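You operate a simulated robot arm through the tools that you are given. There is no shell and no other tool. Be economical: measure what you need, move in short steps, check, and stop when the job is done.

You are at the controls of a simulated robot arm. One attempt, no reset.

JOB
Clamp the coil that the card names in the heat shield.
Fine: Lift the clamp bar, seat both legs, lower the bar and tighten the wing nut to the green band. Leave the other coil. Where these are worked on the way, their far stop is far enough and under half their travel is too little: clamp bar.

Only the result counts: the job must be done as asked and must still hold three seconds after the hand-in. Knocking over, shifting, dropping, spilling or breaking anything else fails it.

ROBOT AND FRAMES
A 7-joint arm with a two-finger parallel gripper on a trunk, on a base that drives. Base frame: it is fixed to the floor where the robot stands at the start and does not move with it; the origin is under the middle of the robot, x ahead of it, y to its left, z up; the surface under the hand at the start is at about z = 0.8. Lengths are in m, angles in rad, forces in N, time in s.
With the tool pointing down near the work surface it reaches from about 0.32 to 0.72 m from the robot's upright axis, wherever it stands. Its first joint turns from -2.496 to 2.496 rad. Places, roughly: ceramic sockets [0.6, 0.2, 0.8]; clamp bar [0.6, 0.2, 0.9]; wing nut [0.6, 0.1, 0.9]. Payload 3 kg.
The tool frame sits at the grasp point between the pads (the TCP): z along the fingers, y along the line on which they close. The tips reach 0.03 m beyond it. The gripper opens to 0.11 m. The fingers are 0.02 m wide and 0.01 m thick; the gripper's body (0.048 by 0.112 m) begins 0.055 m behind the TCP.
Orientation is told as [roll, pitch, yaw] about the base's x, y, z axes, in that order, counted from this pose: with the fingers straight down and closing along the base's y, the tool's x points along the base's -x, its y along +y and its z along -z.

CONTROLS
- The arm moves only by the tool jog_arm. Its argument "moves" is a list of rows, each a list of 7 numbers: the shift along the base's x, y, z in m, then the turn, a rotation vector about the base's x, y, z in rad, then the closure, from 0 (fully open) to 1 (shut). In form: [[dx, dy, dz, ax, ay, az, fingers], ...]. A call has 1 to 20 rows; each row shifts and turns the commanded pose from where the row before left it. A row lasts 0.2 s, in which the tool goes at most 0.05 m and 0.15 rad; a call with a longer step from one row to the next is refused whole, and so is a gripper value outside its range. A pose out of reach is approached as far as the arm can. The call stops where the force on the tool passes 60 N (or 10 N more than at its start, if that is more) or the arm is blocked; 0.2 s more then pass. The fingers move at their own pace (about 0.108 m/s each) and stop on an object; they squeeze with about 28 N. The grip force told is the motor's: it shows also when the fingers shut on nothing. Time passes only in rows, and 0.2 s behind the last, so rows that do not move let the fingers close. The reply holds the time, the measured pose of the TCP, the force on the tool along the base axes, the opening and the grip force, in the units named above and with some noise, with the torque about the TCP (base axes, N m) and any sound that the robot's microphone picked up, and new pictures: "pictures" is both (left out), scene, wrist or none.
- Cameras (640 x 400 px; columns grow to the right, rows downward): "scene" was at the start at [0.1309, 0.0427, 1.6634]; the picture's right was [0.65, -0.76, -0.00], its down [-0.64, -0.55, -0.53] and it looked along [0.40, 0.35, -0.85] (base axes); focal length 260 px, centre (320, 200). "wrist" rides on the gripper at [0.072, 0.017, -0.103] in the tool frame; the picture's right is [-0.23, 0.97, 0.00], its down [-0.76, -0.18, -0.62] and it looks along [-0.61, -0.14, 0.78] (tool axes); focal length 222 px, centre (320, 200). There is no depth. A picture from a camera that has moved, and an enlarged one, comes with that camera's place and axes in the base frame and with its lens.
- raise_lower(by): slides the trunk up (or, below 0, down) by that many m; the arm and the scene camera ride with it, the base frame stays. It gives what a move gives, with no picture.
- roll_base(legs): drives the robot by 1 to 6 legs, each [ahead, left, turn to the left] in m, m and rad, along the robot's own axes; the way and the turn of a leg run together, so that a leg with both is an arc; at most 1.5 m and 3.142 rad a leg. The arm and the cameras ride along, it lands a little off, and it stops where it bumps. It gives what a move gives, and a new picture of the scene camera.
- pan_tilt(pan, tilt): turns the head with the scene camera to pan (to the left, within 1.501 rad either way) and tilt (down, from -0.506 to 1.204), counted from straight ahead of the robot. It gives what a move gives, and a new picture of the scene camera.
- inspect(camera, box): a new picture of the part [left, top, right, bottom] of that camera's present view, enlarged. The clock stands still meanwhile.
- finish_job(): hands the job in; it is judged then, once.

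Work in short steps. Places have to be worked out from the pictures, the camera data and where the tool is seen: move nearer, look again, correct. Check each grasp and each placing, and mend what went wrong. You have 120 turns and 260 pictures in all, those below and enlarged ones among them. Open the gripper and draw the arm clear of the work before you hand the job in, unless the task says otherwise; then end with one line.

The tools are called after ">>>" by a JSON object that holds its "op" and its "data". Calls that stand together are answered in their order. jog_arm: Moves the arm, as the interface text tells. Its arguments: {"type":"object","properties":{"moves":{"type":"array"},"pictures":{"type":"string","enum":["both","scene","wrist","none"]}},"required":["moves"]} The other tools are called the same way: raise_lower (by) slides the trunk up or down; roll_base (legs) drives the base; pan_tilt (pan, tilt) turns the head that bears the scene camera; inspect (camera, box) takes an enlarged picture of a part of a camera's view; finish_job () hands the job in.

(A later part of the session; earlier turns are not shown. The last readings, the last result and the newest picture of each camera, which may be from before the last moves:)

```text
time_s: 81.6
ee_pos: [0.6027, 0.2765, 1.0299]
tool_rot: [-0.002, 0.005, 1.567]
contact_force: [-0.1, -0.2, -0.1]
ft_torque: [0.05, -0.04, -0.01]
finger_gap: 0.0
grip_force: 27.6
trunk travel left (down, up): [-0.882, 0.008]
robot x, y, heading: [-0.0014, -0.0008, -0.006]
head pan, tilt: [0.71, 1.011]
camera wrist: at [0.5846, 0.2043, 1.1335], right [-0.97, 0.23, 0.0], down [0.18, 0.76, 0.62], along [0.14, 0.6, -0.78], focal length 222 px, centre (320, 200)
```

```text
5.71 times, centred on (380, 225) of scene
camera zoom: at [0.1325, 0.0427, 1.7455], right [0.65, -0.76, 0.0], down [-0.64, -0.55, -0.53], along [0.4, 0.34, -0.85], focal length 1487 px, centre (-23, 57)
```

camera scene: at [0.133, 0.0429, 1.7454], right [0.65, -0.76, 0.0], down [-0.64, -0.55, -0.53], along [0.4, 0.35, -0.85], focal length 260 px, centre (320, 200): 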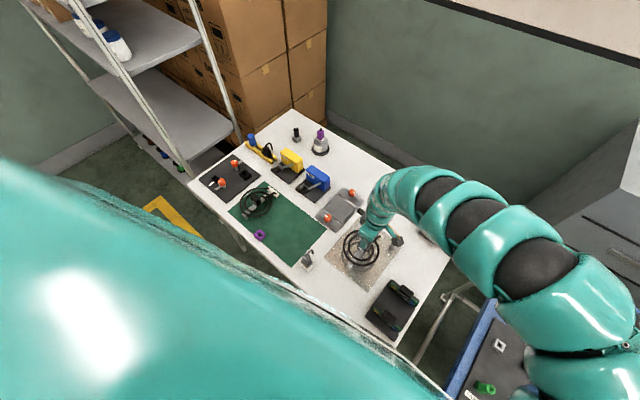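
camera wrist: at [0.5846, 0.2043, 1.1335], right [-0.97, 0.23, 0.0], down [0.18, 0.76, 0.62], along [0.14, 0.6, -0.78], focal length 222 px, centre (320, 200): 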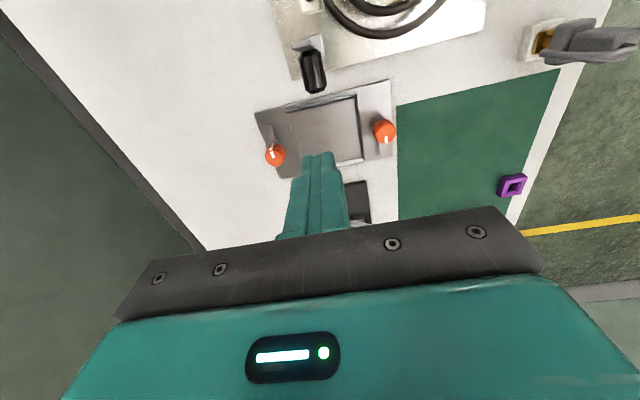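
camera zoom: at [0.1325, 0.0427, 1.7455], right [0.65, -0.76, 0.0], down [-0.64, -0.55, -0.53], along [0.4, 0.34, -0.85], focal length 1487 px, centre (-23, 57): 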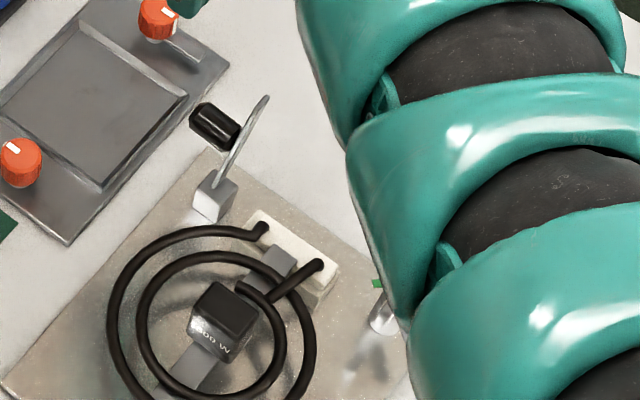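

Clear view: the bar is vertical, and the coil sits in the sockets. I lower the closed fingers beside it (above the knob) and push -y.

>>> {"op": "jog_arm", "data": {"moves": [[-0.002, 0, -0.04, 0, 0, 0, 1], [0, 0, -0.044, 0, 0, 0, 1], [0, -0.02, 0, 0, 0, 0, 1], [0, -0.015, 0, 0, 0, 0, 1], [0, -0.015, 0, 0, 0, 0, 1], [0, -0.01, 0, 0, 0, 0, 1]], "pictures": "wrist"}}

>>> {"op": "inspect", "data": {"camera": "scene", "box": [330, 190, 430, 260]}}

```text
time_s: 83.0
ee_pos: [0.5944, 0.2122, 0.9802]
tool_rot: [-0.003, 0.003, 1.572]
contact_force: [-0.3, 0.0, 0.1]
ft_torque: [0.01, 0.01, 0.0]
finger_gap: 0.0
grip_force: 28.1
out of reach, approached as far as the arm can: row 1, 2
trunk travel left (down, up): [-0.882, 0.008]
robot x, y, heading: [-0.0022, -0.0002, -0.004]
head pan, tilt: [0.71, 1.011]
camera wrist: at [0.5779, 0.1402, 1.0834], right [-0.97, 0.23, 0.0], down [0.18, 0.76, 0.62], along [0.14, 0.6, -0.78], focal length 222 px, centre (320, 200)
```

wrist: 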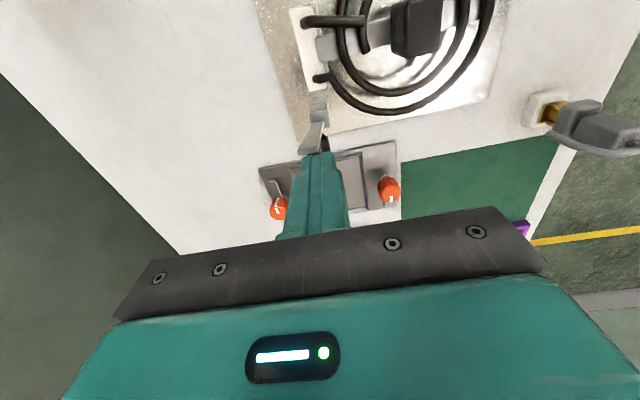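

```text
5.71 times, centred on (380, 225) of scene
camera zoom: at [0.1325, 0.0422, 1.7454], right [0.65, -0.76, 0.0], down [-0.64, -0.55, -0.53], along [0.4, 0.35, -0.85], focal length 1487 px, centre (-23, 57)
```

zoom: 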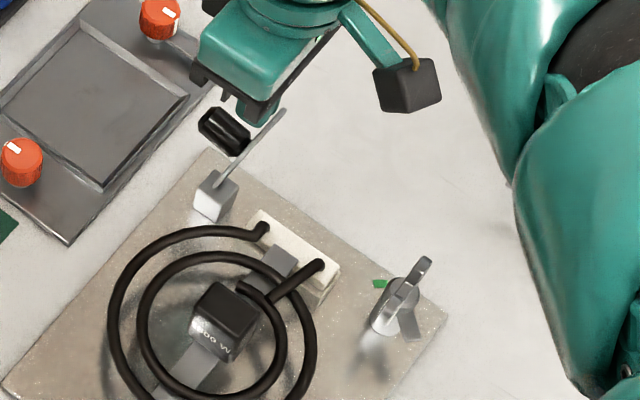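

The arm did not get down far enough; tips are at bar-top height. I retreat +y, lower by trunk, then push.

>>> {"op": "jog_arm", "data": {"moves": [[0.005, 0.025, 0.01, 0, 0, 0, 1], [0, 0.025, 0.0, 0, 0, 0, 1], [0, 0.008, 0, 0, 0, 0, 1]], "pictures": "none"}}

>>> {"op": "raise_lower", "data": {"by": -0.04}}

```text
time_s: 83.8
ee_pos: [0.5998, 0.2696, 0.9929]
tool_rot: [-0.001, 0.004, 1.57]
contact_force: [0.3, -1.1, 0.4]
ft_torque: [-0.01, 0.0, 0.01]
finger_gap: 0.0002
grip_force: 28.3
trunk travel left (down, up): [-0.882, 0.008]
robot x, y, heading: [0.0032, -0.0039, -0.004]
head pan, tilt: [0.71, 1.011]
```

```text
time_s: 84.7
ee_pos: [0.5998, 0.2702, 0.9508]
tool_rot: [-0.002, 0.003, 1.571]
contact_force: [-0.1, 0.4, 0.0]
ft_torque: [0.04, 0.05, -0.03]
finger_gap: 0.0002
grip_force: 28.7
trunk travel left (down, up): [-0.842, 0.048]
robot x, y, heading: [0.002, 0.0019, -0.002]
head pan, tilt: [0.71, 1.011]
```

Tips at ~0.92, above the knob. Pushing -y in small steps.

>>> {"op": "jog_arm", "data": {"moves": [[0, -0.015, 0, 0, 0, 0, 1], [0, -0.015, 0, 0, 0, 0, 1], [0, -0.01, 0, 0, 0, 0, 1], [0, -0.01, 0, 0, 0, 0, 1], [0, -0.01, 0, 0, 0, 0, 1]], "pictures": "none"}}

>>> {"op": "inspect", "data": {"camera": "scene", "box": [330, 190, 430, 260]}}

```text
time_s: 85.8
ee_pos: [0.5998, 0.2099, 0.9505]
tool_rot: [0.0, 0.006, 1.573]
contact_force: [-0.5, 0.1, -0.7]
ft_torque: [-0.01, 0.01, 0.0]
finger_gap: 0.0
grip_force: 28.6
trunk travel left (down, up): [-0.842, 0.048]
robot x, y, heading: [0.0013, 0.0007, -0.001]
head pan, tilt: [0.71, 1.011]
```

```text
5.71 times, centred on (380, 225) of scene
camera zoom: at [0.1327, 0.0419, 1.7055], right [0.65, -0.76, 0.0], down [-0.64, -0.55, -0.53], along [0.4, 0.35, -0.85], focal length 1487 px, centre (-23, 57)
```

zoom: 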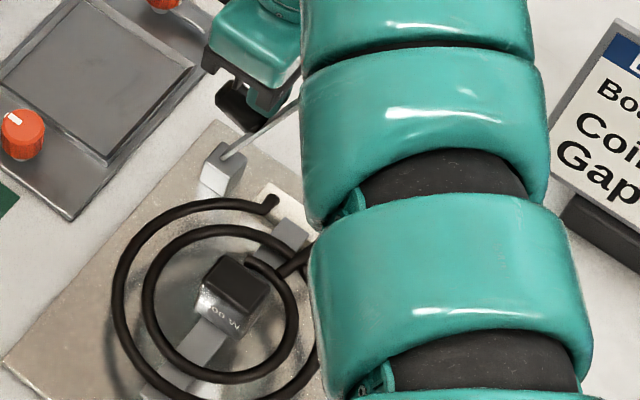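

No contact yet; I continue.

>>> {"op": "jog_arm", "data": {"moves": [[0, -0.01, 0, 0, 0, 0, 1], [0, -0.01, 0, 0, 0, 0, 1], [0, -0.01, 0, 0, 0, 0, 1]], "pictures": "wrist"}}

>>> {"op": "inspect", "data": {"camera": "scene", "box": [330, 190, 430, 260]}}

```text
time_s: 86.7
ee_pos: [0.5993, 0.181, 0.9506]
tool_rot: [-0.001, 0.004, 1.572]
contact_force: [0.4, 0.0, 0.9]
ft_torque: [0.0, -0.04, 0.0]
finger_gap: 0.0001
grip_force: 28.1
trunk travel left (down, up): [-0.842, 0.048]
robot x, y, heading: [-0.0015, 0.0016, -0.004]
head pan, tilt: [0.71, 1.011]
camera wrist: at [0.5824, 0.1078, 1.0537], right [-0.97, 0.23, 0.0], down [0.18, 0.76, 0.62], along [0.14, 0.6, -0.78], focal length 222 px, centre (320, 200)
```

wrist: 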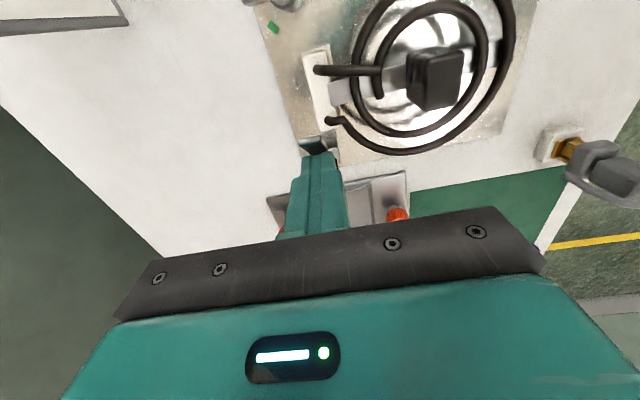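

```text
5.71 times, centred on (380, 225) of scene
camera zoom: at [0.1325, 0.042, 1.7055], right [0.65, -0.76, 0.0], down [-0.64, -0.55, -0.53], along [0.4, 0.35, -0.85], focal length 1487 px, centre (-23, 57)
```

zoom: 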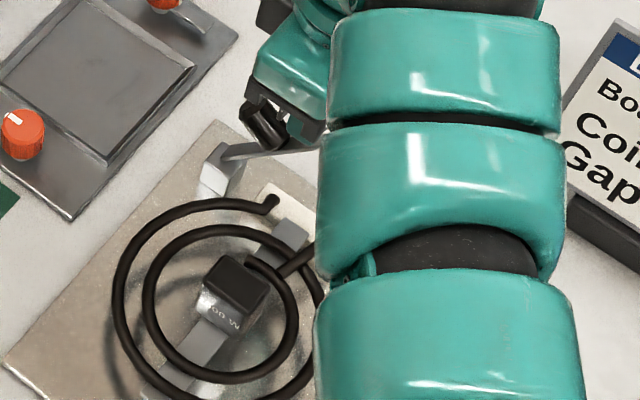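

The bar is coming down with almost no force. I keep pushing to y≈0.14, then press down on it.

>>> {"op": "jog_arm", "data": {"moves": [[0, -0.012, 0, 0, 0, 0, 1], [0, -0.012, 0, 0, 0, 0, 1], [0, -0.012, -0.005, 0, 0, 0, 1], [0, -0.008, -0.01, 0, 0, 0, 1], [0, 0, -0.01, 0, 0, 0, 1]], "pictures": "wrist"}}

>>> {"op": "inspect", "data": {"camera": "scene", "box": [330, 190, 430, 260]}}

```text
time_s: 87.8
ee_pos: [0.599, 0.1362, 0.9244]
tool_rot: [0.0, 0.005, 1.573]
contact_force: [0.3, 0.6, 0.1]
ft_torque: [0.01, 0.02, 0.01]
finger_gap: 0.0
grip_force: 27.8
trunk travel left (down, up): [-0.842, 0.048]
robot x, y, heading: [0.0031, -0.0008, -0.003]
head pan, tilt: [0.71, 1.011]
camera wrist: at [0.5822, 0.0637, 1.0277], right [-0.97, 0.23, 0.0], down [0.18, 0.76, 0.62], along [0.14, 0.6, -0.79], focal length 222 px, centre (320, 200)
```

wrist: 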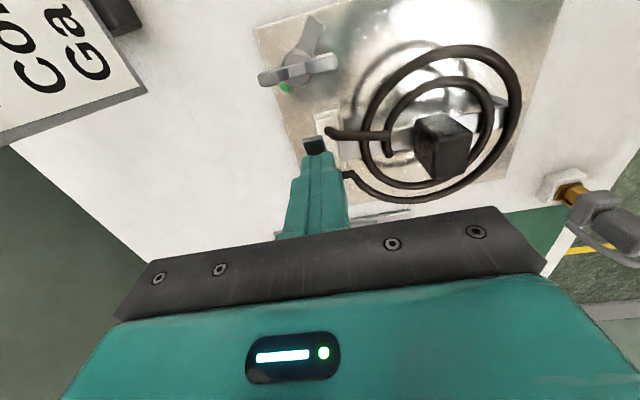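

```text
5.71 times, centred on (380, 225) of scene
camera zoom: at [0.1327, 0.0425, 1.7054], right [0.65, -0.76, 0.0], down [-0.64, -0.55, -0.53], along [0.4, 0.35, -0.85], focal length 1487 px, centre (-23, 57)
```

zoom: 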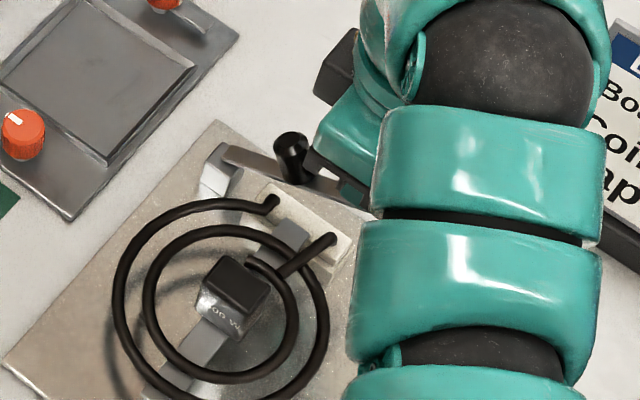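

Bar at ~30°. I press down.

>>> {"op": "jog_arm", "data": {"moves": [[0, 0, -0.01, 0, 0, 0, 1], [0, 0, -0.01, 0, 0, 0, 1], [0, 0, -0.01, 0, 0, 0, 1], [0, 0, -0.008, 0, 0, 0, 1], [0, 0, -0.006, 0, 0, 0, 1]], "pictures": "none"}}

>>> {"op": "inspect", "data": {"camera": "scene", "box": [330, 190, 430, 260]}}

>>> {"op": "inspect", "data": {"camera": "wrist", "box": [240, 30, 400, 190]}}

```text
time_s: 89.0
ee_pos: [0.5993, 0.1365, 0.8813]
tool_rot: [-0.001, 0.004, 1.571]
contact_force: [-0.5, 0.6, -0.8]
ft_torque: [0.0, 0.02, 0.01]
finger_gap: 0.0002
grip_force: 27.9
trunk travel left (down, up): [-0.842, 0.048]
robot x, y, heading: [0.0004, -0.0004, -0.001]
head pan, tilt: [0.71, 1.011]
```

```text
5.71 times, centred on (380, 225) of scene
camera zoom: at [0.1327, 0.0424, 1.7054], right [0.65, -0.76, 0.0], down [-0.64, -0.55, -0.53], along [0.4, 0.35, -0.85], focal length 1487 px, centre (-23, 57)
```

zoom: 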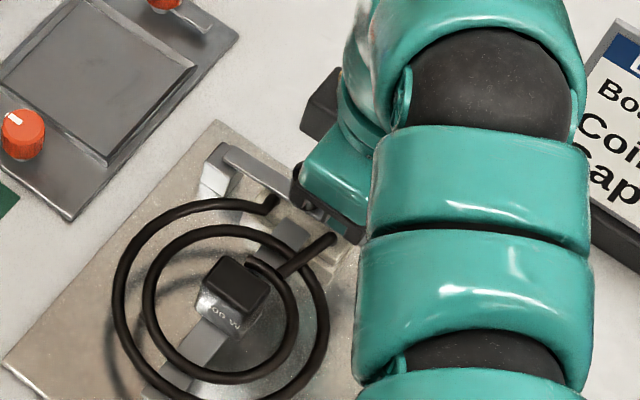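

```text
2.50 times, centred on (320, 110) of wrist
camera zoom: at [0.5828, 0.0639, 0.9852], right [-0.97, 0.23, 0.0], down [0.18, 0.76, 0.62], along [0.14, 0.6, -0.78], focal length 555 px, centre (320, 425)
```

zoom: 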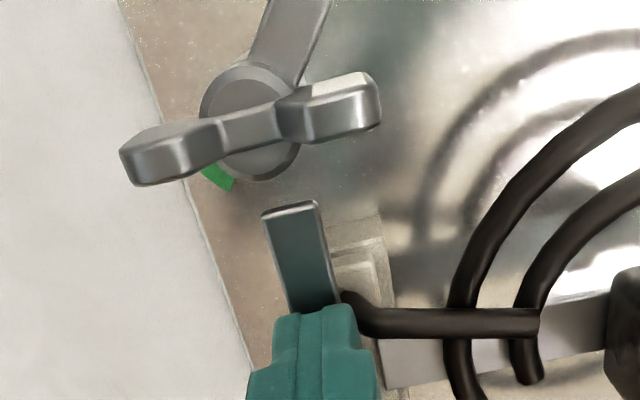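

Nearly down. I press gently until contact force rises.

>>> {"op": "jog_arm", "data": {"moves": [[0, 0, -0.004, 0, 0, 0, 1], [0, 0, -0.003, 0, 0, 0, 1], [0, 0, -0.003, 0, 0, 0, 1]], "pictures": "none"}}

>>> {"op": "jog_arm", "data": {"moves": [[0, 0, -0.002, 0, 0, 0, 1], [0, 0, -0.002, 0, 0, 0, 1]], "pictures": "none"}}

```text
time_s: 89.8
ee_pos: [0.6, 0.137, 0.8717]
tool_rot: [-0.001, 0.005, 1.573]
contact_force: [1.0, 0.0, 0.1]
ft_torque: [0.02, 0.0, -0.05]
finger_gap: 0.0
grip_force: 27.8
trunk travel left (down, up): [-0.842, 0.048]
robot x, y, heading: [0.0023, 0.0034, -0.002]
head pan, tilt: [0.71, 1.011]
```

```text
time_s: 90.5
ee_pos: [0.6, 0.1366, 0.8707]
tool_rot: [-0.006, 0.002, 1.572]
contact_force: [-1.9, -1.4, 26.5]
ft_torque: [0.18, 0.05, 0.21]
finger_gap: 0.0
grip_force: 27.7
trunk travel left (down, up): [-0.842, 0.048]
robot x, y, heading: [0.0, 0.002, -0.006]
head pan, tilt: [0.71, 1.011]
```

Firm contact at tip z≈0.841: the bar is down. I withdraw up and look.

>>> {"op": "jog_arm", "data": {"moves": [[0, 0, 0.03, 0, 0, 0, 1], [0, -0.02, 0.03, 0, 0, 0, 1], [0, -0.04, 0.02, 0, 0, 0, 1], [0, -0.04, 0, 0, 0, 0, 1]], "pictures": "none"}}

>>> {"op": "inspect", "data": {"camera": "wrist", "box": [250, 80, 410, 240]}}

>>> {"op": "inspect", "data": {"camera": "scene", "box": [330, 190, 430, 260]}}

```text
time_s: 91.5
ee_pos: [0.6004, 0.0353, 0.9481]
tool_rot: [-0.002, 0.004, 1.573]
contact_force: [-0.2, 0.5, 0.3]
ft_torque: [0.0, 0.0, 0.0]
finger_gap: 0.0
grip_force: 28.1
trunk travel left (down, up): [-0.842, 0.048]
robot x, y, heading: [0.003, 0.0012, 0.002]
head pan, tilt: [0.71, 1.011]
```

```text
2.50 times, centred on (330, 160) of wrist
camera zoom: at [0.5834, -0.0366, 1.0508], right [-0.97, 0.23, 0.0], down [0.18, 0.76, 0.62], along [0.14, 0.6, -0.78], focal length 555 px, centre (295, 300)
```

zoom: 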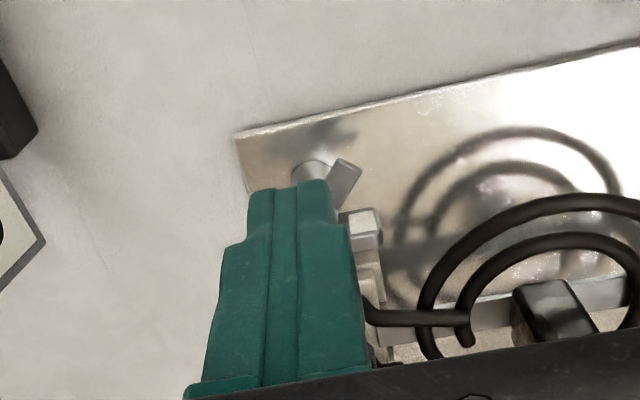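

```text
5.71 times, centred on (380, 225) of scene
camera zoom: at [0.1323, 0.0421, 1.7055], right [0.65, -0.76, 0.0], down [-0.64, -0.55, -0.53], along [0.4, 0.35, -0.85], focal length 1487 px, centre (-23, 57)
```

zoom: 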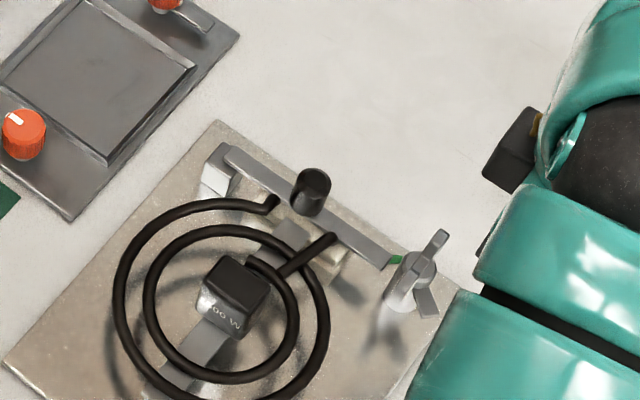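

The bar is down across the ceramic. Now the wing nut: I turn the hand back to yaw 0 (closing along y, across the wings) and look from the -x side.

>>> {"op": "jog_arm", "data": {"moves": [[-0.01, 0.005, 0.005, 0, 0, -0.15, 0.8], [-0.01, 0.005, 0, 0, 0, -0.15, 0.7], [-0.01, 0.005, 0, 0, 0, -0.15, 0.6], [-0.01, 0.005, 0, 0, 0, -0.15, 0.6], [0, 0.005, 0, 0, 0, -0.15, 0.6], [0, 0.005, 0, 0, 0, -0.15, 0.6], [0, 0.005, 0, 0, 0, -0.15, 0.6], [0, 0.005, 0, 0, 0, -0.15, 0.6], [0, 0.005, 0, 0, 0, -0.15, 0.6], [0, 0, 0, 0, 0, -0.15, 0.6], [0, 0, 0, 0, 0, -0.07, 0.6]], "pictures": "wrist"}}

>>> {"op": "inspect", "data": {"camera": "wrist", "box": [230, 80, 390, 210]}}

>>> {"op": "inspect", "data": {"camera": "scene", "box": [350, 200, 430, 260]}}

```text
time_s: 93.8
ee_pos: [0.5609, 0.082, 0.9541]
tool_rot: [-0.001, 0.002, -0.001]
contact_force: [0.5, 0.1, 0.1]
ft_torque: [0.0, -0.01, -0.03]
finger_gap: 0.044
grip_force: 0.1
trunk travel left (down, up): [-0.842, 0.048]
robot x, y, heading: [0.0021, -0.0033, 0.004]
head pan, tilt: [0.71, 1.011]
camera wrist: at [0.4882, 0.0981, 1.0558], right [0.23, 0.97, 0.0], down [0.76, -0.18, 0.62], along [0.6, -0.14, -0.78], focal length 222 px, centre (320, 200)
```

wrist: 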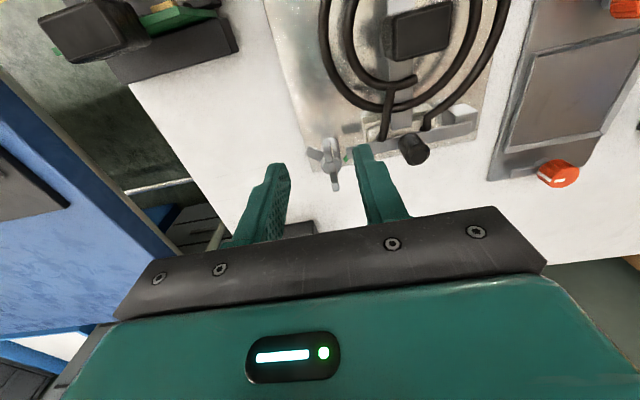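

```text
3.08 times, centred on (310, 145) of wrist
camera zoom: at [0.4882, 0.0981, 1.0558], right [0.23, 0.97, 0.0], down [0.76, -0.18, 0.62], along [0.6, -0.14, -0.78], focal length 684 px, centre (351, 369)
```

zoom: 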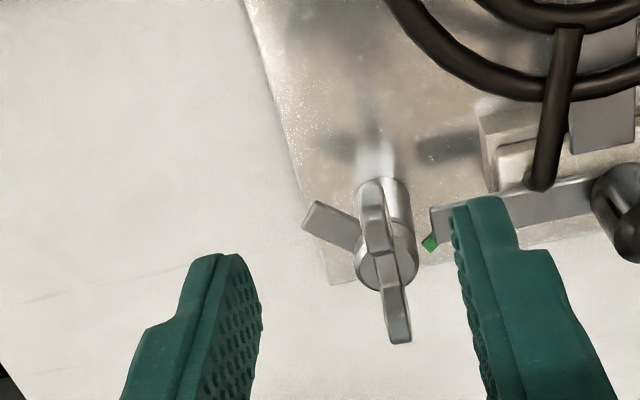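

```text
6.67 times, centred on (390, 230) of scene
camera zoom: at [0.1326, 0.0424, 1.7054], right [0.65, -0.76, 0.0], down [-0.64, -0.55, -0.53], along [0.4, 0.35, -0.85], focal length 1735 px, centre (-147, 0)
```

zoom: 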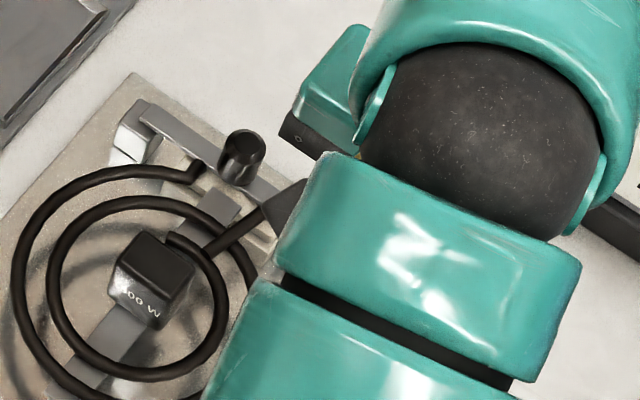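

Nut centre ≈(0.600, 0.083), wings along x with tops at ~0.87. I move above it and test in the air whether the hand can turn clockwise by ~2.4 rad.

>>> {"op": "jog_arm", "data": {"moves": [[0.02, 0.0005, 0, 0, 0, 0, 0.6], [0.019, 0.0005, 0, 0, 0, 0, 0.6], [0, 0, 0, 0, 0, -0.15, 0.6], [0, 0, 0, 0, 0, -0.15, 0.6], [0, 0, 0, 0, 0, -0.15, 0.6], [0, 0, 0, 0, 0, -0.15, 0.6], [0, 0, 0, 0, 0, -0.15, 0.6], [0, 0, 0, 0, 0, -0.15, 0.6], [0, 0, 0, 0, 0, -0.15, 0.6], [0, 0, 0, 0, 0, -0.15, 0.6], [0, 0, 0, 0, 0, -0.15, 0.6], [0, 0, 0, 0, 0, -0.15, 0.6], [0, 0, 0, 0, 0, -0.15, 0.6], [0, 0, 0, 0, 0, -0.15, 0.6], [0, 0, 0, 0, 0, -0.15, 0.6], [0, 0, 0, 0, 0, -0.15, 0.6], [0, 0, 0, 0, 0, -0.15, 0.6], [0, 0, 0, 0, 0, -0.15, 0.6]], "pictures": "wrist"}}

>>> {"op": "inspect", "data": {"camera": "wrist", "box": [230, 80, 410, 230]}}

```text
time_s: 97.7
ee_pos: [0.6011, 0.0828, 0.9519]
tool_rot: [-0.002, 0.004, -2.397]
contact_force: [-0.5, 0.3, 0.2]
ft_torque: [0.03, -0.02, -0.01]
finger_gap: 0.0436
grip_force: 0.0
trunk travel left (down, up): [-0.842, 0.048]
robot x, y, heading: [0.0043, 0.0022, -0.002]
head pan, tilt: [0.71, 1.011]
camera wrist: at [0.6633, 0.1187, 1.0555], right [0.49, -0.87, 0.0], down [-0.68, -0.39, 0.62], along [-0.54, -0.3, -0.78], focal length 222 px, centre (320, 200)
```

wrist: 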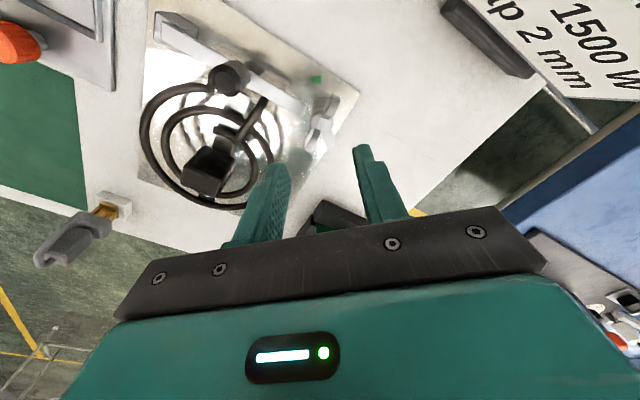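

```text
2.67 times, centred on (320, 155) of wrist
camera zoom: at [0.6633, 0.1187, 1.0555], right [0.49, -0.87, 0.0], down [-0.68, -0.39, 0.62], along [-0.54, -0.3, -0.78], focal length 592 px, centre (320, 320)
```

zoom: 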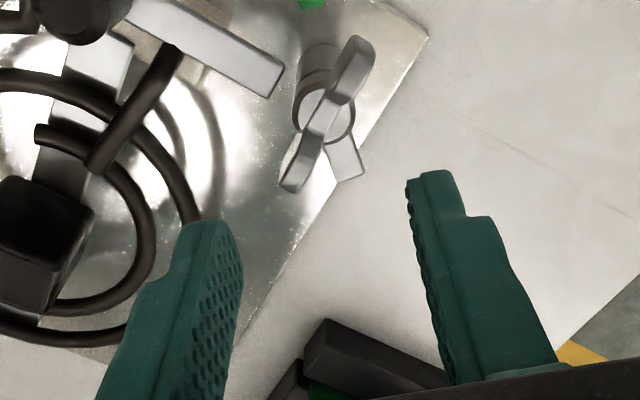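

The full turn is reachable. I zoom in on the nut and green mark from this side to fix the target angle.

>>> {"op": "inspect", "data": {"camera": "wrist", "box": [290, 65, 360, 125]}}

>>> {"op": "inspect", "data": {"camera": "wrist", "box": [300, 85, 345, 160]}}

```text
6.67 times, centred on (325, 95) of wrist
camera zoom: at [0.6633, 0.1187, 1.0555], right [0.49, -0.87, 0.0], down [-0.68, -0.39, 0.62], along [-0.54, -0.3, -0.78], focal length 1481 px, centre (287, 900)
```

zoom: 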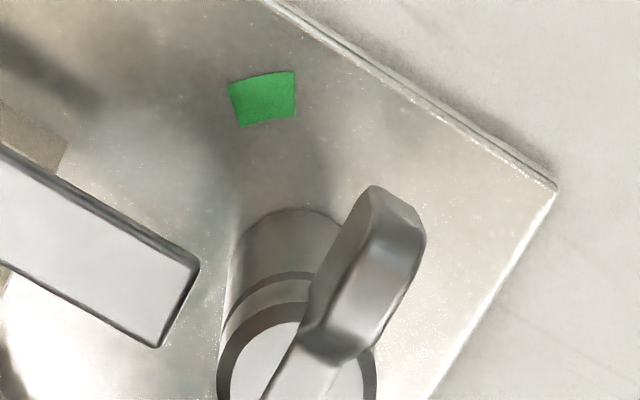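

```text
5.33 times, centred on (322, 122) of wrist
camera zoom: at [0.6633, 0.1187, 1.0555], right [0.49, -0.87, 0.0], down [-0.68, -0.39, 0.62], along [-0.54, -0.3, -0.78], focal length 1185 px, centre (307, 613)
```

zoom: 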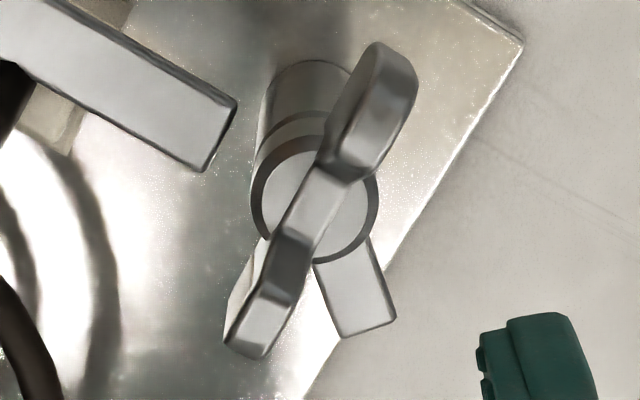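

Green centre is at azimuth ≈40° from the nut axis and the marked wing at ≈178°, so about -137° (2.39 rad) clockwise is needed. I turn the hand back to align with the wings.

>>> {"op": "jog_arm", "data": {"moves": [[0.001, 0, 0, 0, 0, 0.15, 0.6], [0, 0, 0, 0, 0, 0.15, 0.6], [0, 0, 0, 0, 0, 0.15, 0.6], [0, 0, 0, 0, 0, 0.15, 0.6], [0, 0, 0, 0, 0, 0.15, 0.6], [0, 0, 0, 0, 0, 0.15, 0.6], [0, 0, 0, 0, 0, 0.15, 0.6], [0, 0, 0, 0, 0, 0.15, 0.6], [0, 0, 0, 0, 0, 0.15, 0.6], [0, 0, 0, 0, 0, 0.15, 0.6], [0, 0, 0, 0, 0, 0.15, 0.6], [0, 0, 0, 0, 0, 0.15, 0.6], [0, 0, 0, 0, 0, 0.15, 0.6], [0, 0, 0, 0, 0, 0.15, 0.6], [0, 0, 0, 0, 0, 0.15, 0.6], [0, 0, 0, 0, 0, 0.11, 0.6], [0, 0, 0, 0, 0, 0, 0.6]], "pictures": "wrist"}}

>>> {"op": "inspect", "data": {"camera": "wrist", "box": [260, 60, 390, 180]}}

```text
time_s: 101.2
ee_pos: [0.5991, 0.0831, 0.9527]
tool_rot: [-0.002, 0.003, -0.037]
contact_force: [0.3, -0.8, -1.0]
ft_torque: [-0.01, 0.0, 0.04]
finger_gap: 0.0439
grip_force: 0.1
trunk travel left (down, up): [-0.842, 0.048]
robot x, y, heading: [0.0046, 0.0004, 0.001]
head pan, tilt: [0.71, 1.011]
camera wrist: at [0.5282, 0.1018, 1.0553], right [0.26, 0.96, 0.0], down [0.76, -0.2, 0.62], along [0.6, -0.16, -0.78], focal length 222 px, centre (320, 200)
```

wrist: 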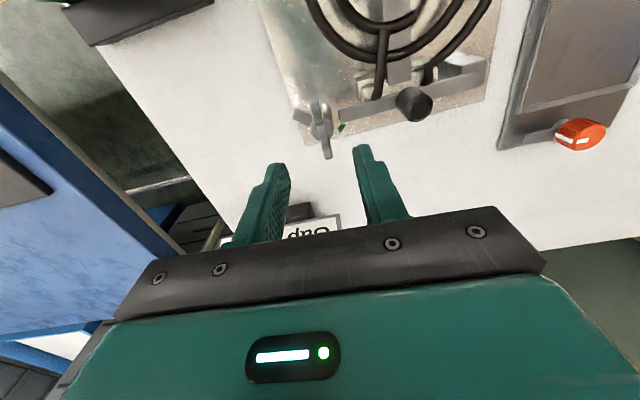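

```text
3.33 times, centred on (325, 120) of wrist
camera zoom: at [0.5282, 0.1018, 1.0553], right [0.26, 0.96, 0.0], down [0.76, -0.2, 0.62], along [0.6, -0.16, -0.78], focal length 740 px, centre (303, 467)
```

zoom: 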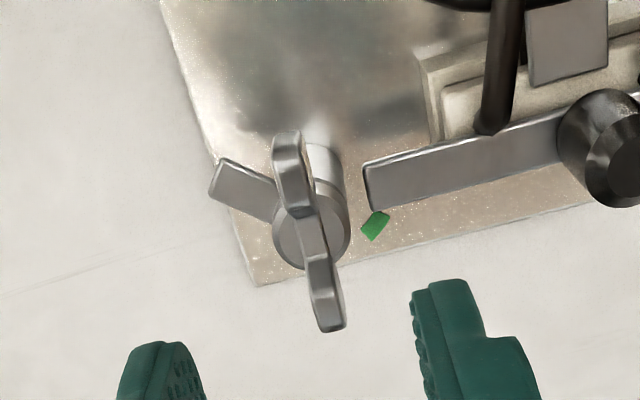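

Nut axis ≈(0.601, 0.0835). I descend over the wings.

>>> {"op": "jog_arm", "data": {"moves": [[0.001, 0, -0.03, 0, 0, 0, 0.6], [0, 0, -0.025, 0, 0, 0, 0.6], [0, 0, -0.012, 0, 0, 0, 0.6], [0, 0, 0, 0, 0, 0, 0.6]], "pictures": "wrist"}}

>>> {"op": "inspect", "data": {"camera": "wrist", "box": [240, 100, 400, 220]}}

>>> {"op": "inspect", "data": {"camera": "scene", "box": [350, 200, 430, 260]}}

```text
time_s: 102.2
ee_pos: [0.5997, 0.082, 0.8854]
tool_rot: [-0.003, 0.005, -0.036]
contact_force: [-0.1, 0.7, 0.2]
ft_torque: [-0.01, -0.06, 0.0]
finger_gap: 0.0441
grip_force: 0.0
trunk travel left (down, up): [-0.842, 0.048]
robot x, y, heading: [0.0023, -0.0021, -0.004]
head pan, tilt: [0.71, 1.011]
camera wrist: at [0.5298, 0.101, 0.9878], right [0.26, 0.96, 0.0], down [0.76, -0.21, 0.62], along [0.6, -0.16, -0.78], focal length 222 px, centre (320, 200)
```

wrist: 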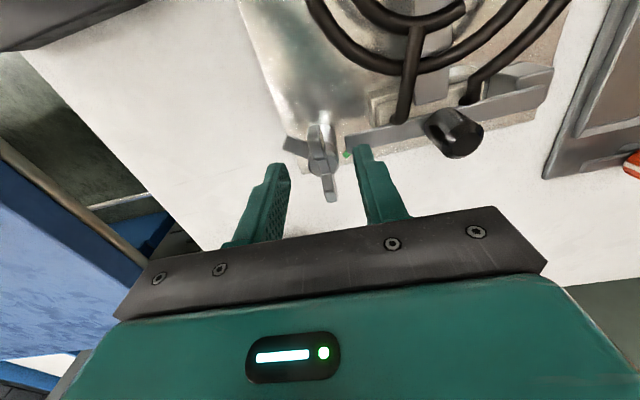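

```text
3.33 times, centred on (320, 160) of wrist
camera zoom: at [0.5298, 0.101, 0.9878], right [0.26, 0.96, 0.0], down [0.76, -0.21, 0.62], along [0.6, -0.16, -0.78], focal length 740 px, centre (320, 333)
```

zoom: 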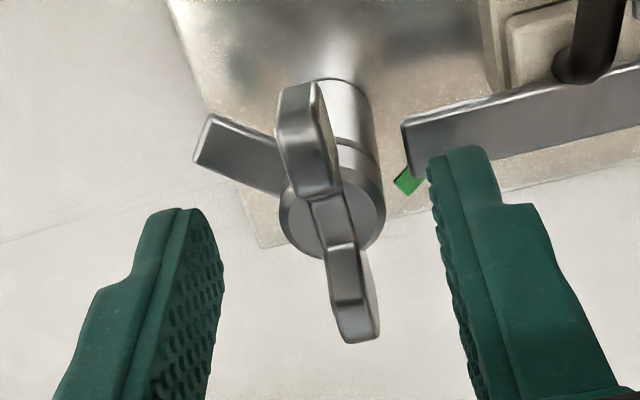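

```text
6.67 times, centred on (390, 230) of scene
camera zoom: at [0.1324, 0.0424, 1.7055], right [0.65, -0.76, 0.0], down [-0.64, -0.55, -0.53], along [0.4, 0.35, -0.85], focal length 1735 px, centre (-147, 0)
```

zoom: 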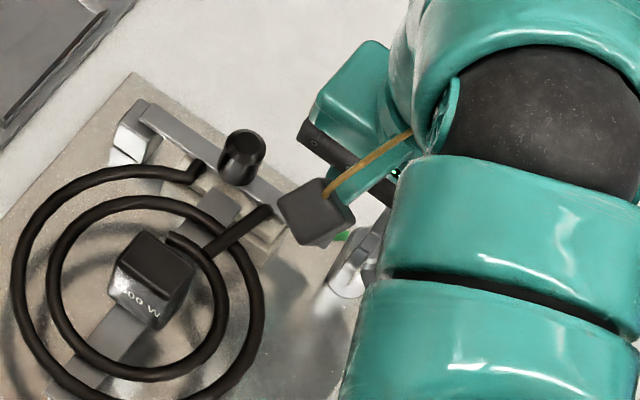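

The fingers straddle the nut centrally. I close on the wings.

>>> {"op": "jog_arm", "data": {"moves": [[0.001, 0.001, 0, 0, 0, 0, 0.8], [0, 0, 0, 0, 0, 0, 1], [0, 0, 0, 0, 0, 0, 1], [0, 0, 0, 0, 0, 0, 1]], "pictures": "wrist"}}

>>> {"op": "inspect", "data": {"camera": "wrist", "box": [240, 100, 400, 220]}}

```text
time_s: 103.2
ee_pos: [0.6023, 0.0835, 0.885]
tool_rot: [0.001, 0.006, -0.037]
contact_force: [-3.2, 6.2, -2.4]
ft_torque: [0.31, 0.52, -0.01]
finger_gap: 0.0214
grip_force: 45.2
trunk travel left (down, up): [-0.842, 0.048]
robot x, y, heading: [0.0003, -0.0014, 0.001]
head pan, tilt: [0.71, 1.011]
camera wrist: at [0.5308, 0.103, 0.9881], right [0.26, 0.96, 0.0], down [0.76, -0.2, 0.62], along [0.6, -0.16, -0.79], focal length 222 px, centre (320, 200)
```

wrist: 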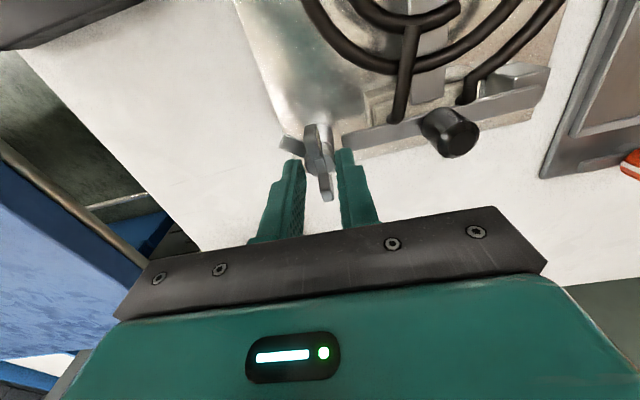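

```text
3.33 times, centred on (320, 160) of wrist
camera zoom: at [0.5308, 0.103, 0.9881], right [0.26, 0.96, 0.0], down [0.76, -0.2, 0.62], along [0.6, -0.16, -0.79], focal length 740 px, centre (320, 333)
```

zoom: 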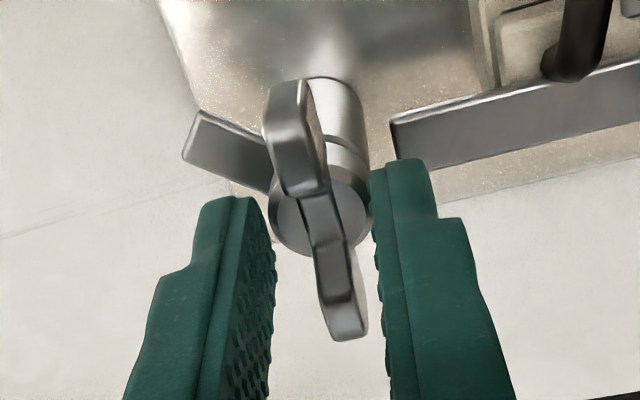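

The gap is 21 mm, so I'm on the round cap rather than the wings. I open, raise 8 mm and close again.

>>> {"op": "jog_arm", "data": {"moves": [[0, 0, 0, 0, 0, 0, 0.65], [0, 0, 0.008, 0, 0, 0, 0.65], [0, 0, 0, 0, 0, 0, 1], [0, 0, 0, 0, 0, 0, 1], [0, 0, 0, 0, 0, 0, 1]], "pictures": "none"}}

>>> {"op": "inspect", "data": {"camera": "wrist", "box": [240, 100, 400, 220]}}

```text
time_s: 104.5
ee_pos: [0.6038, 0.0842, 0.8944]
tool_rot: [0.0, 0.003, -0.035]
contact_force: [4.3, 4.2, 4.7]
ft_torque: [0.14, -0.3, -0.01]
finger_gap: 0.0076
grip_force: 44.8
trunk travel left (down, up): [-0.842, 0.048]
robot x, y, heading: [0.0013, -0.0045, 0.001]
head pan, tilt: [0.71, 1.011]
```

```text
3.33 times, centred on (320, 160) of wrist
camera zoom: at [0.5317, 0.1031, 0.9967], right [0.26, 0.96, 0.0], down [0.76, -0.21, 0.62], along [0.6, -0.16, -0.78], focal length 740 px, centre (320, 333)
```

zoom: 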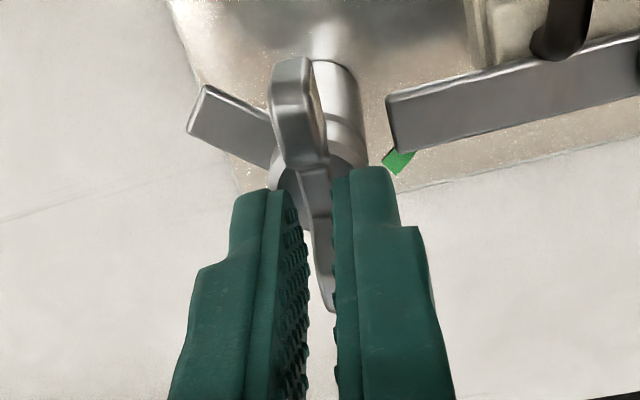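

Wings gripped at 7.6 mm. I turn clockwise in small increments: first -0.6 rad.

>>> {"op": "jog_arm", "data": {"moves": [[-0.001, 0, 0, 0, 0, -0.15, 1], [0, 0, 0, 0, 0, -0.15, 1], [0, 0, 0, 0, 0, -0.15, 1], [0, 0, 0, 0, 0, -0.15, 1]], "pictures": "none"}}

>>> {"op": "inspect", "data": {"camera": "wrist", "box": [240, 100, 400, 220]}}

```text
time_s: 105.5
ee_pos: [0.6036, 0.0838, 0.8942]
tool_rot: [-0.002, 0.002, -0.642]
contact_force: [18.0, 4.1, 12.9]
ft_torque: [-0.37, -1.21, -0.03]
finger_gap: 0.0079
grip_force: 44.8
trunk travel left (down, up): [-0.842, 0.048]
robot x, y, heading: [-0.0013, 0.003, -0.006]
head pan, tilt: [0.71, 1.011]
```

```text
3.33 times, centred on (320, 160) of wrist
camera zoom: at [0.5552, 0.1399, 0.9966], right [0.76, 0.64, 0.0], down [0.5, -0.6, 0.62], along [0.4, -0.48, -0.78], focal length 740 px, centre (320, 333)
```

zoom: 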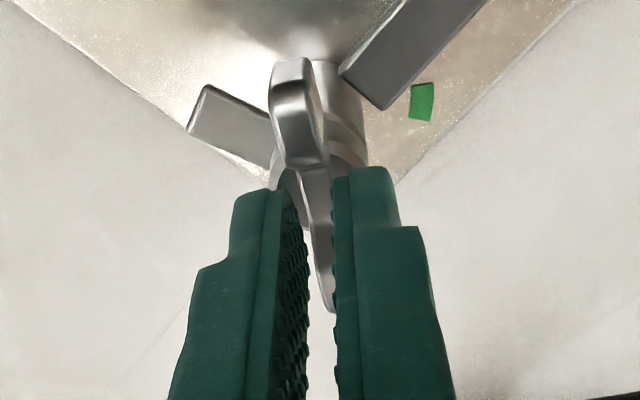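

The nut follows the hand. I ease the lateral load and continue.

>>> {"op": "jog_arm", "data": {"moves": [[0.001, 0, 0.0005, 0, 0, -0.15, 1], [0.001, 0, 0.0005, 0, 0, -0.15, 1], [0, 0, 0, 0, 0, -0.15, 1], [0, 0, 0, 0, 0, -0.15, 1]], "pictures": "none"}}

>>> {"op": "inspect", "data": {"camera": "wrist", "box": [240, 100, 400, 220]}}

```text
time_s: 106.5
ee_pos: [0.6032, 0.0832, 0.8942]
tool_rot: [-0.003, 0.004, -1.239]
contact_force: [9.6, 0.6, 7.6]
ft_torque: [-1.18, -0.71, 0.02]
finger_gap: 0.0079
grip_force: 45.1
trunk travel left (down, up): [-0.842, 0.048]
robot x, y, heading: [0.0022, -0.0011, 0.0]
head pan, tilt: [0.71, 1.011]
```

```text
3.33 times, centred on (320, 160) of wrist
camera zoom: at [0.5958, 0.1567, 0.9967], right [0.99, 0.1, 0.0], down [0.08, -0.78, 0.62], along [0.06, -0.62, -0.78], focal length 740 px, centre (320, 333)
```

zoom: 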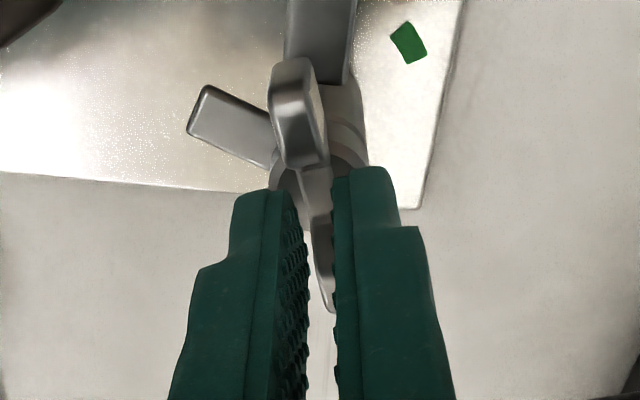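

Half way; the nut follows. I continue.

>>> {"op": "jog_arm", "data": {"moves": [[0.0005, 0, 0.0005, 0, 0, -0.15, 1], [0.0005, 0, 0, 0, 0, -0.15, 1], [0, 0, 0, 0, 0, -0.15, 1], [0, 0, 0, 0, 0, -0.15, 1]], "pictures": "none"}}

>>> {"op": "inspect", "data": {"camera": "wrist", "box": [240, 70, 400, 190]}}

```text
time_s: 107.5
ee_pos: [0.6027, 0.0826, 0.894]
tool_rot: [-0.004, 0.002, -1.837]
contact_force: [-2.4, -3.7, -8.3]
ft_torque: [1.08, -0.28, 0.0]
finger_gap: 0.0078
grip_force: 45.5
trunk travel left (down, up): [-0.842, 0.048]
robot x, y, heading: [0.0012, -0.0015, 0.001]
head pan, tilt: [0.71, 1.011]
```

```text
3.33 times, centred on (320, 130) of wrist
camera zoom: at [0.6385, 0.1479, 0.9966], right [0.88, -0.48, -0.01], down [-0.37, -0.69, 0.62], along [-0.3, -0.54, -0.78], focal length 740 px, centre (320, 433)
```

zoom: 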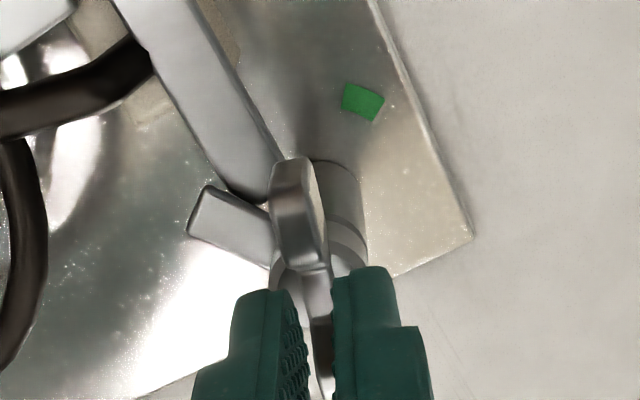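

The tab is about to swing over the bar. I continue with -0.3.

>>> {"op": "jog_arm", "data": {"moves": [[0, 0, 0, 0, 0, -0.1, 1], [0, 0, 0, 0, 0, -0.1, 1], [0, 0, 0, 0, 0, -0.1, 1]], "pictures": "none"}}

>>> {"op": "inspect", "data": {"camera": "wrist", "box": [240, 70, 400, 190]}}

```text
time_s: 108.2
ee_pos: [0.6025, 0.0836, 0.8939]
tool_rot: [-0.005, 0.001, -2.138]
contact_force: [-12.2, -4.5, -17.4]
ft_torque: [0.76, -0.27, 0.01]
finger_gap: 0.0077
grip_force: 45.4
trunk travel left (down, up): [-0.842, 0.048]
robot x, y, heading: [0.0005, -0.0005, -0.002]
head pan, tilt: [0.71, 1.011]
```

```text
3.33 times, centred on (320, 130) of wrist
camera zoom: at [0.656, 0.1347, 0.9966], right [0.7, -0.71, 0.0], down [-0.56, -0.55, 0.62], along [-0.45, -0.43, -0.78], focal length 740 px, centre (320, 433)
```

zoom: 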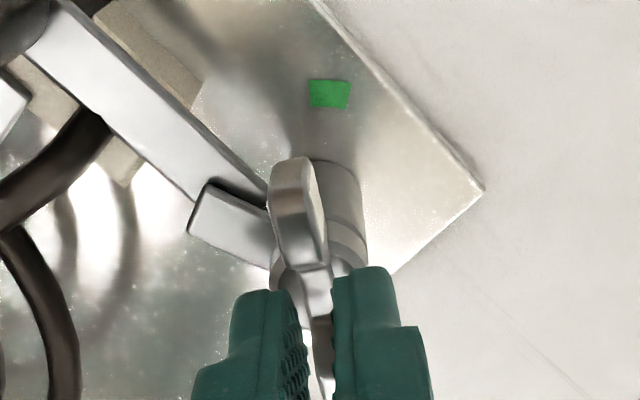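

The marked wing is at ≈58° and the green centre at ≈39°, so about -0.32 rad remains.

>>> {"op": "jog_arm", "data": {"moves": [[-0.0005, 0, -0.0005, 0, 0, -0.11, 1], [-0.0005, 0, -0.0005, 0, 0, -0.11, 1], [0, 0, 0, 0, 0, -0.1, 1], [0, 0, 0, 0, 0, 0, 1]], "pictures": "none"}}

>>> {"op": "inspect", "data": {"camera": "wrist", "box": [240, 70, 400, 190]}}

```text
time_s: 109.2
ee_pos: [0.6023, 0.0843, 0.8937]
tool_rot: [0.0, 0.0, -2.457]
contact_force: [-11.6, -4.1, -16.7]
ft_torque: [-0.79, 1.17, -0.03]
finger_gap: 0.0077
grip_force: 45.3
trunk travel left (down, up): [-0.842, 0.048]
robot x, y, heading: [-0.0001, 0.0014, -0.003]
head pan, tilt: [0.71, 1.011]
```

```text
3.33 times, centred on (320, 130) of wrist
camera zoom: at [0.6692, 0.1155, 0.9967], right [0.44, -0.9, 0.0], down [-0.7, -0.34, 0.62], along [-0.56, -0.27, -0.78], focal length 740 px, centre (320, 433)
```

zoom: 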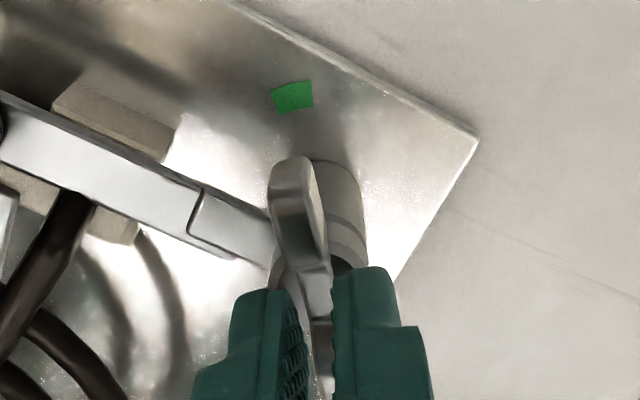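

The marked wing (≈39°) points at the green mark (≈38–39°) and the tab lies over the bar end. I open slightly and rise straight up.

>>> {"op": "jog_arm", "data": {"moves": [[0, 0, 0, 0, 0, 0, 0.75], [0, 0, 0, 0, 0, 0, 0.7], [0, 0, 0.03, 0, 0, 0, 0.7], [0, 0, 0.04, 0, 0, 0, 0.7]], "pictures": "wrist"}}

>>> {"op": "inspect", "data": {"camera": "wrist", "box": [230, 50, 390, 170]}}

```text
time_s: 110.2
ee_pos: [0.6028, 0.0854, 0.9646]
tool_rot: [0.001, 0.005, -2.456]
contact_force: [-0.3, -0.1, 0.2]
ft_torque: [0.0, 0.0, 0.01]
finger_gap: 0.0331
grip_force: 0.0
trunk travel left (down, up): [-0.842, 0.048]
robot x, y, heading: [0.0032, 0.0013, 0.003]
head pan, tilt: [0.71, 1.011]
camera wrist: at [0.6688, 0.1176, 1.0674], right [0.44, -0.9, 0.0], down [-0.7, -0.35, 0.62], along [-0.56, -0.27, -0.78], focal length 222 px, centre (320, 200)
```

wrist: 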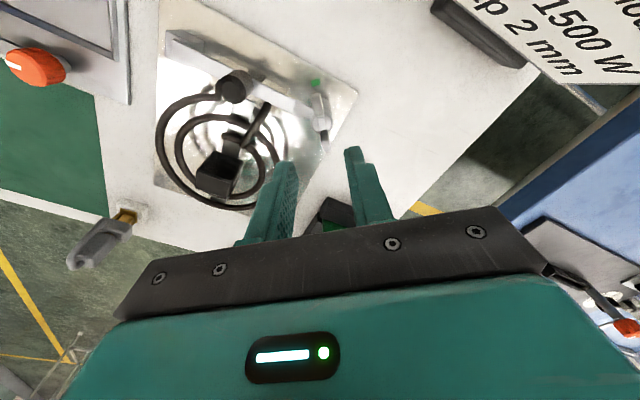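

```text
3.33 times, centred on (310, 110) of wrist
camera zoom: at [0.6688, 0.1176, 1.0674], right [0.44, -0.9, 0.0], down [-0.7, -0.35, 0.62], along [-0.56, -0.27, -0.78], focal length 740 px, centre (353, 500)
```

zoom: 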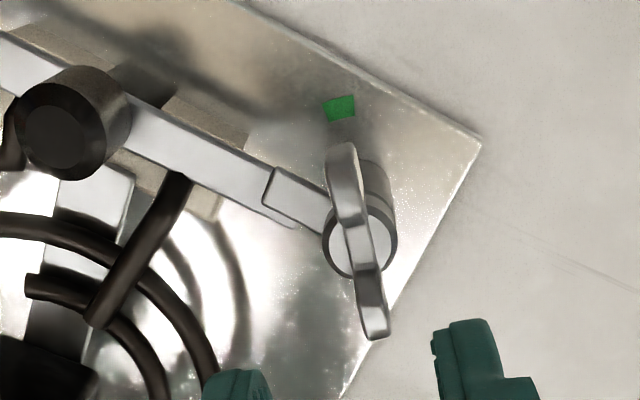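

Looks right. I draw the arm clear (toward -y, up) and check with the scene camera.

>>> {"op": "jog_arm", "data": {"moves": [[0, -0.03, 0.02, 0, 0, 0.15, 0.5], [0, -0.045, 0, 0, 0, 0.15, 0.3], [0, -0.045, 0, 0, 0, 0.15, 0], [0, -0.03, 0, 0, 0, 0.15, 0], [0, 0, 0, 0, 0, 0.15, 0], [0, 0, 0, 0, 0, 0.15, 0]], "pictures": "both"}}

>>> {"op": "inspect", "data": {"camera": "scene", "box": [330, 190, 430, 260]}}

>>> {"op": "inspect", "data": {"camera": "scene", "box": [385, 220, 417, 248]}}

```text
time_s: 111.7
ee_pos: [0.6024, -0.067, 0.9837]
tool_rot: [-0.003, 0.004, -1.555]
contact_force: [0.5, -0.4, -0.1]
ft_torque: [0.0, 0.05, -0.04]
finger_gap: 0.1103
grip_force: 0.1
trunk travel left (down, up): [-0.842, 0.048]
robot x, y, heading: [0.0033, -0.0003, 0.002]
head pan, tilt: [0.71, 1.011]
camera scene: at [0.1327, 0.042, 1.7054], right [0.65, -0.76, 0.0], down [-0.64, -0.55, -0.53], along [0.4, 0.35, -0.85], focal length 260 px, centre (320, 200)
camera wrist: at [0.619, 0.0049, 1.0874], right [0.98, -0.21, 0.0], down [-0.17, -0.77, 0.62], along [-0.13, -0.61, -0.78], focal length 222 px, centre (320, 200)
```

scene: 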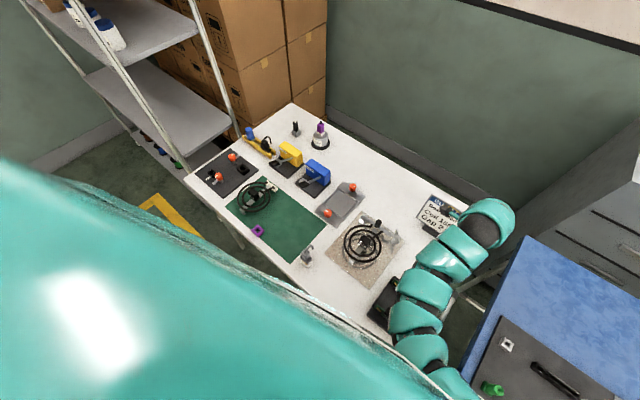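
wrist: 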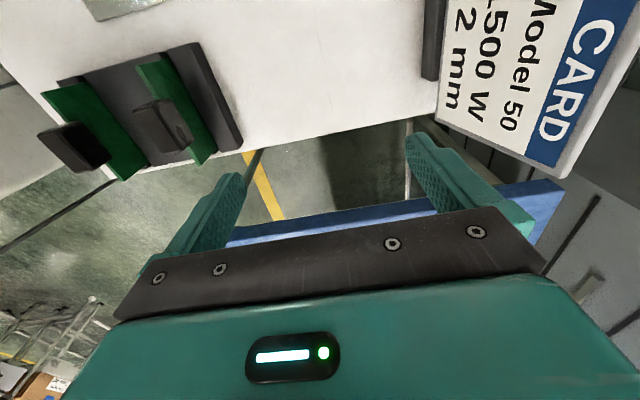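

```text
5.71 times, centred on (380, 225) of scene
camera zoom: at [0.1327, 0.042, 1.7054], right [0.65, -0.76, 0.0], down [-0.64, -0.55, -0.53], along [0.4, 0.35, -0.85], focal length 1487 px, centre (-23, 57)
```

zoom: 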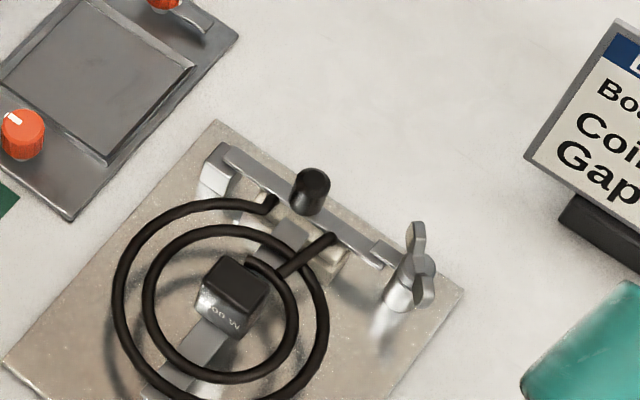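

```text
14.29 times, centred on (401, 234) of scene
camera zoom: at [0.1327, 0.042, 1.7054], right [0.65, -0.76, 0.0], down [-0.64, -0.55, -0.53], along [0.4, 0.35, -0.85], focal length 3717 px, centre (-837, -286)
```

zoom: 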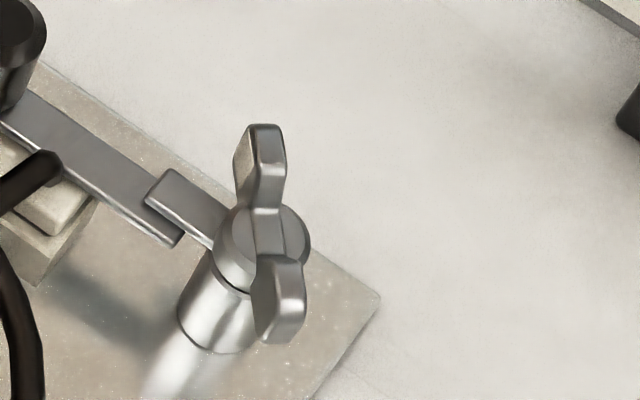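

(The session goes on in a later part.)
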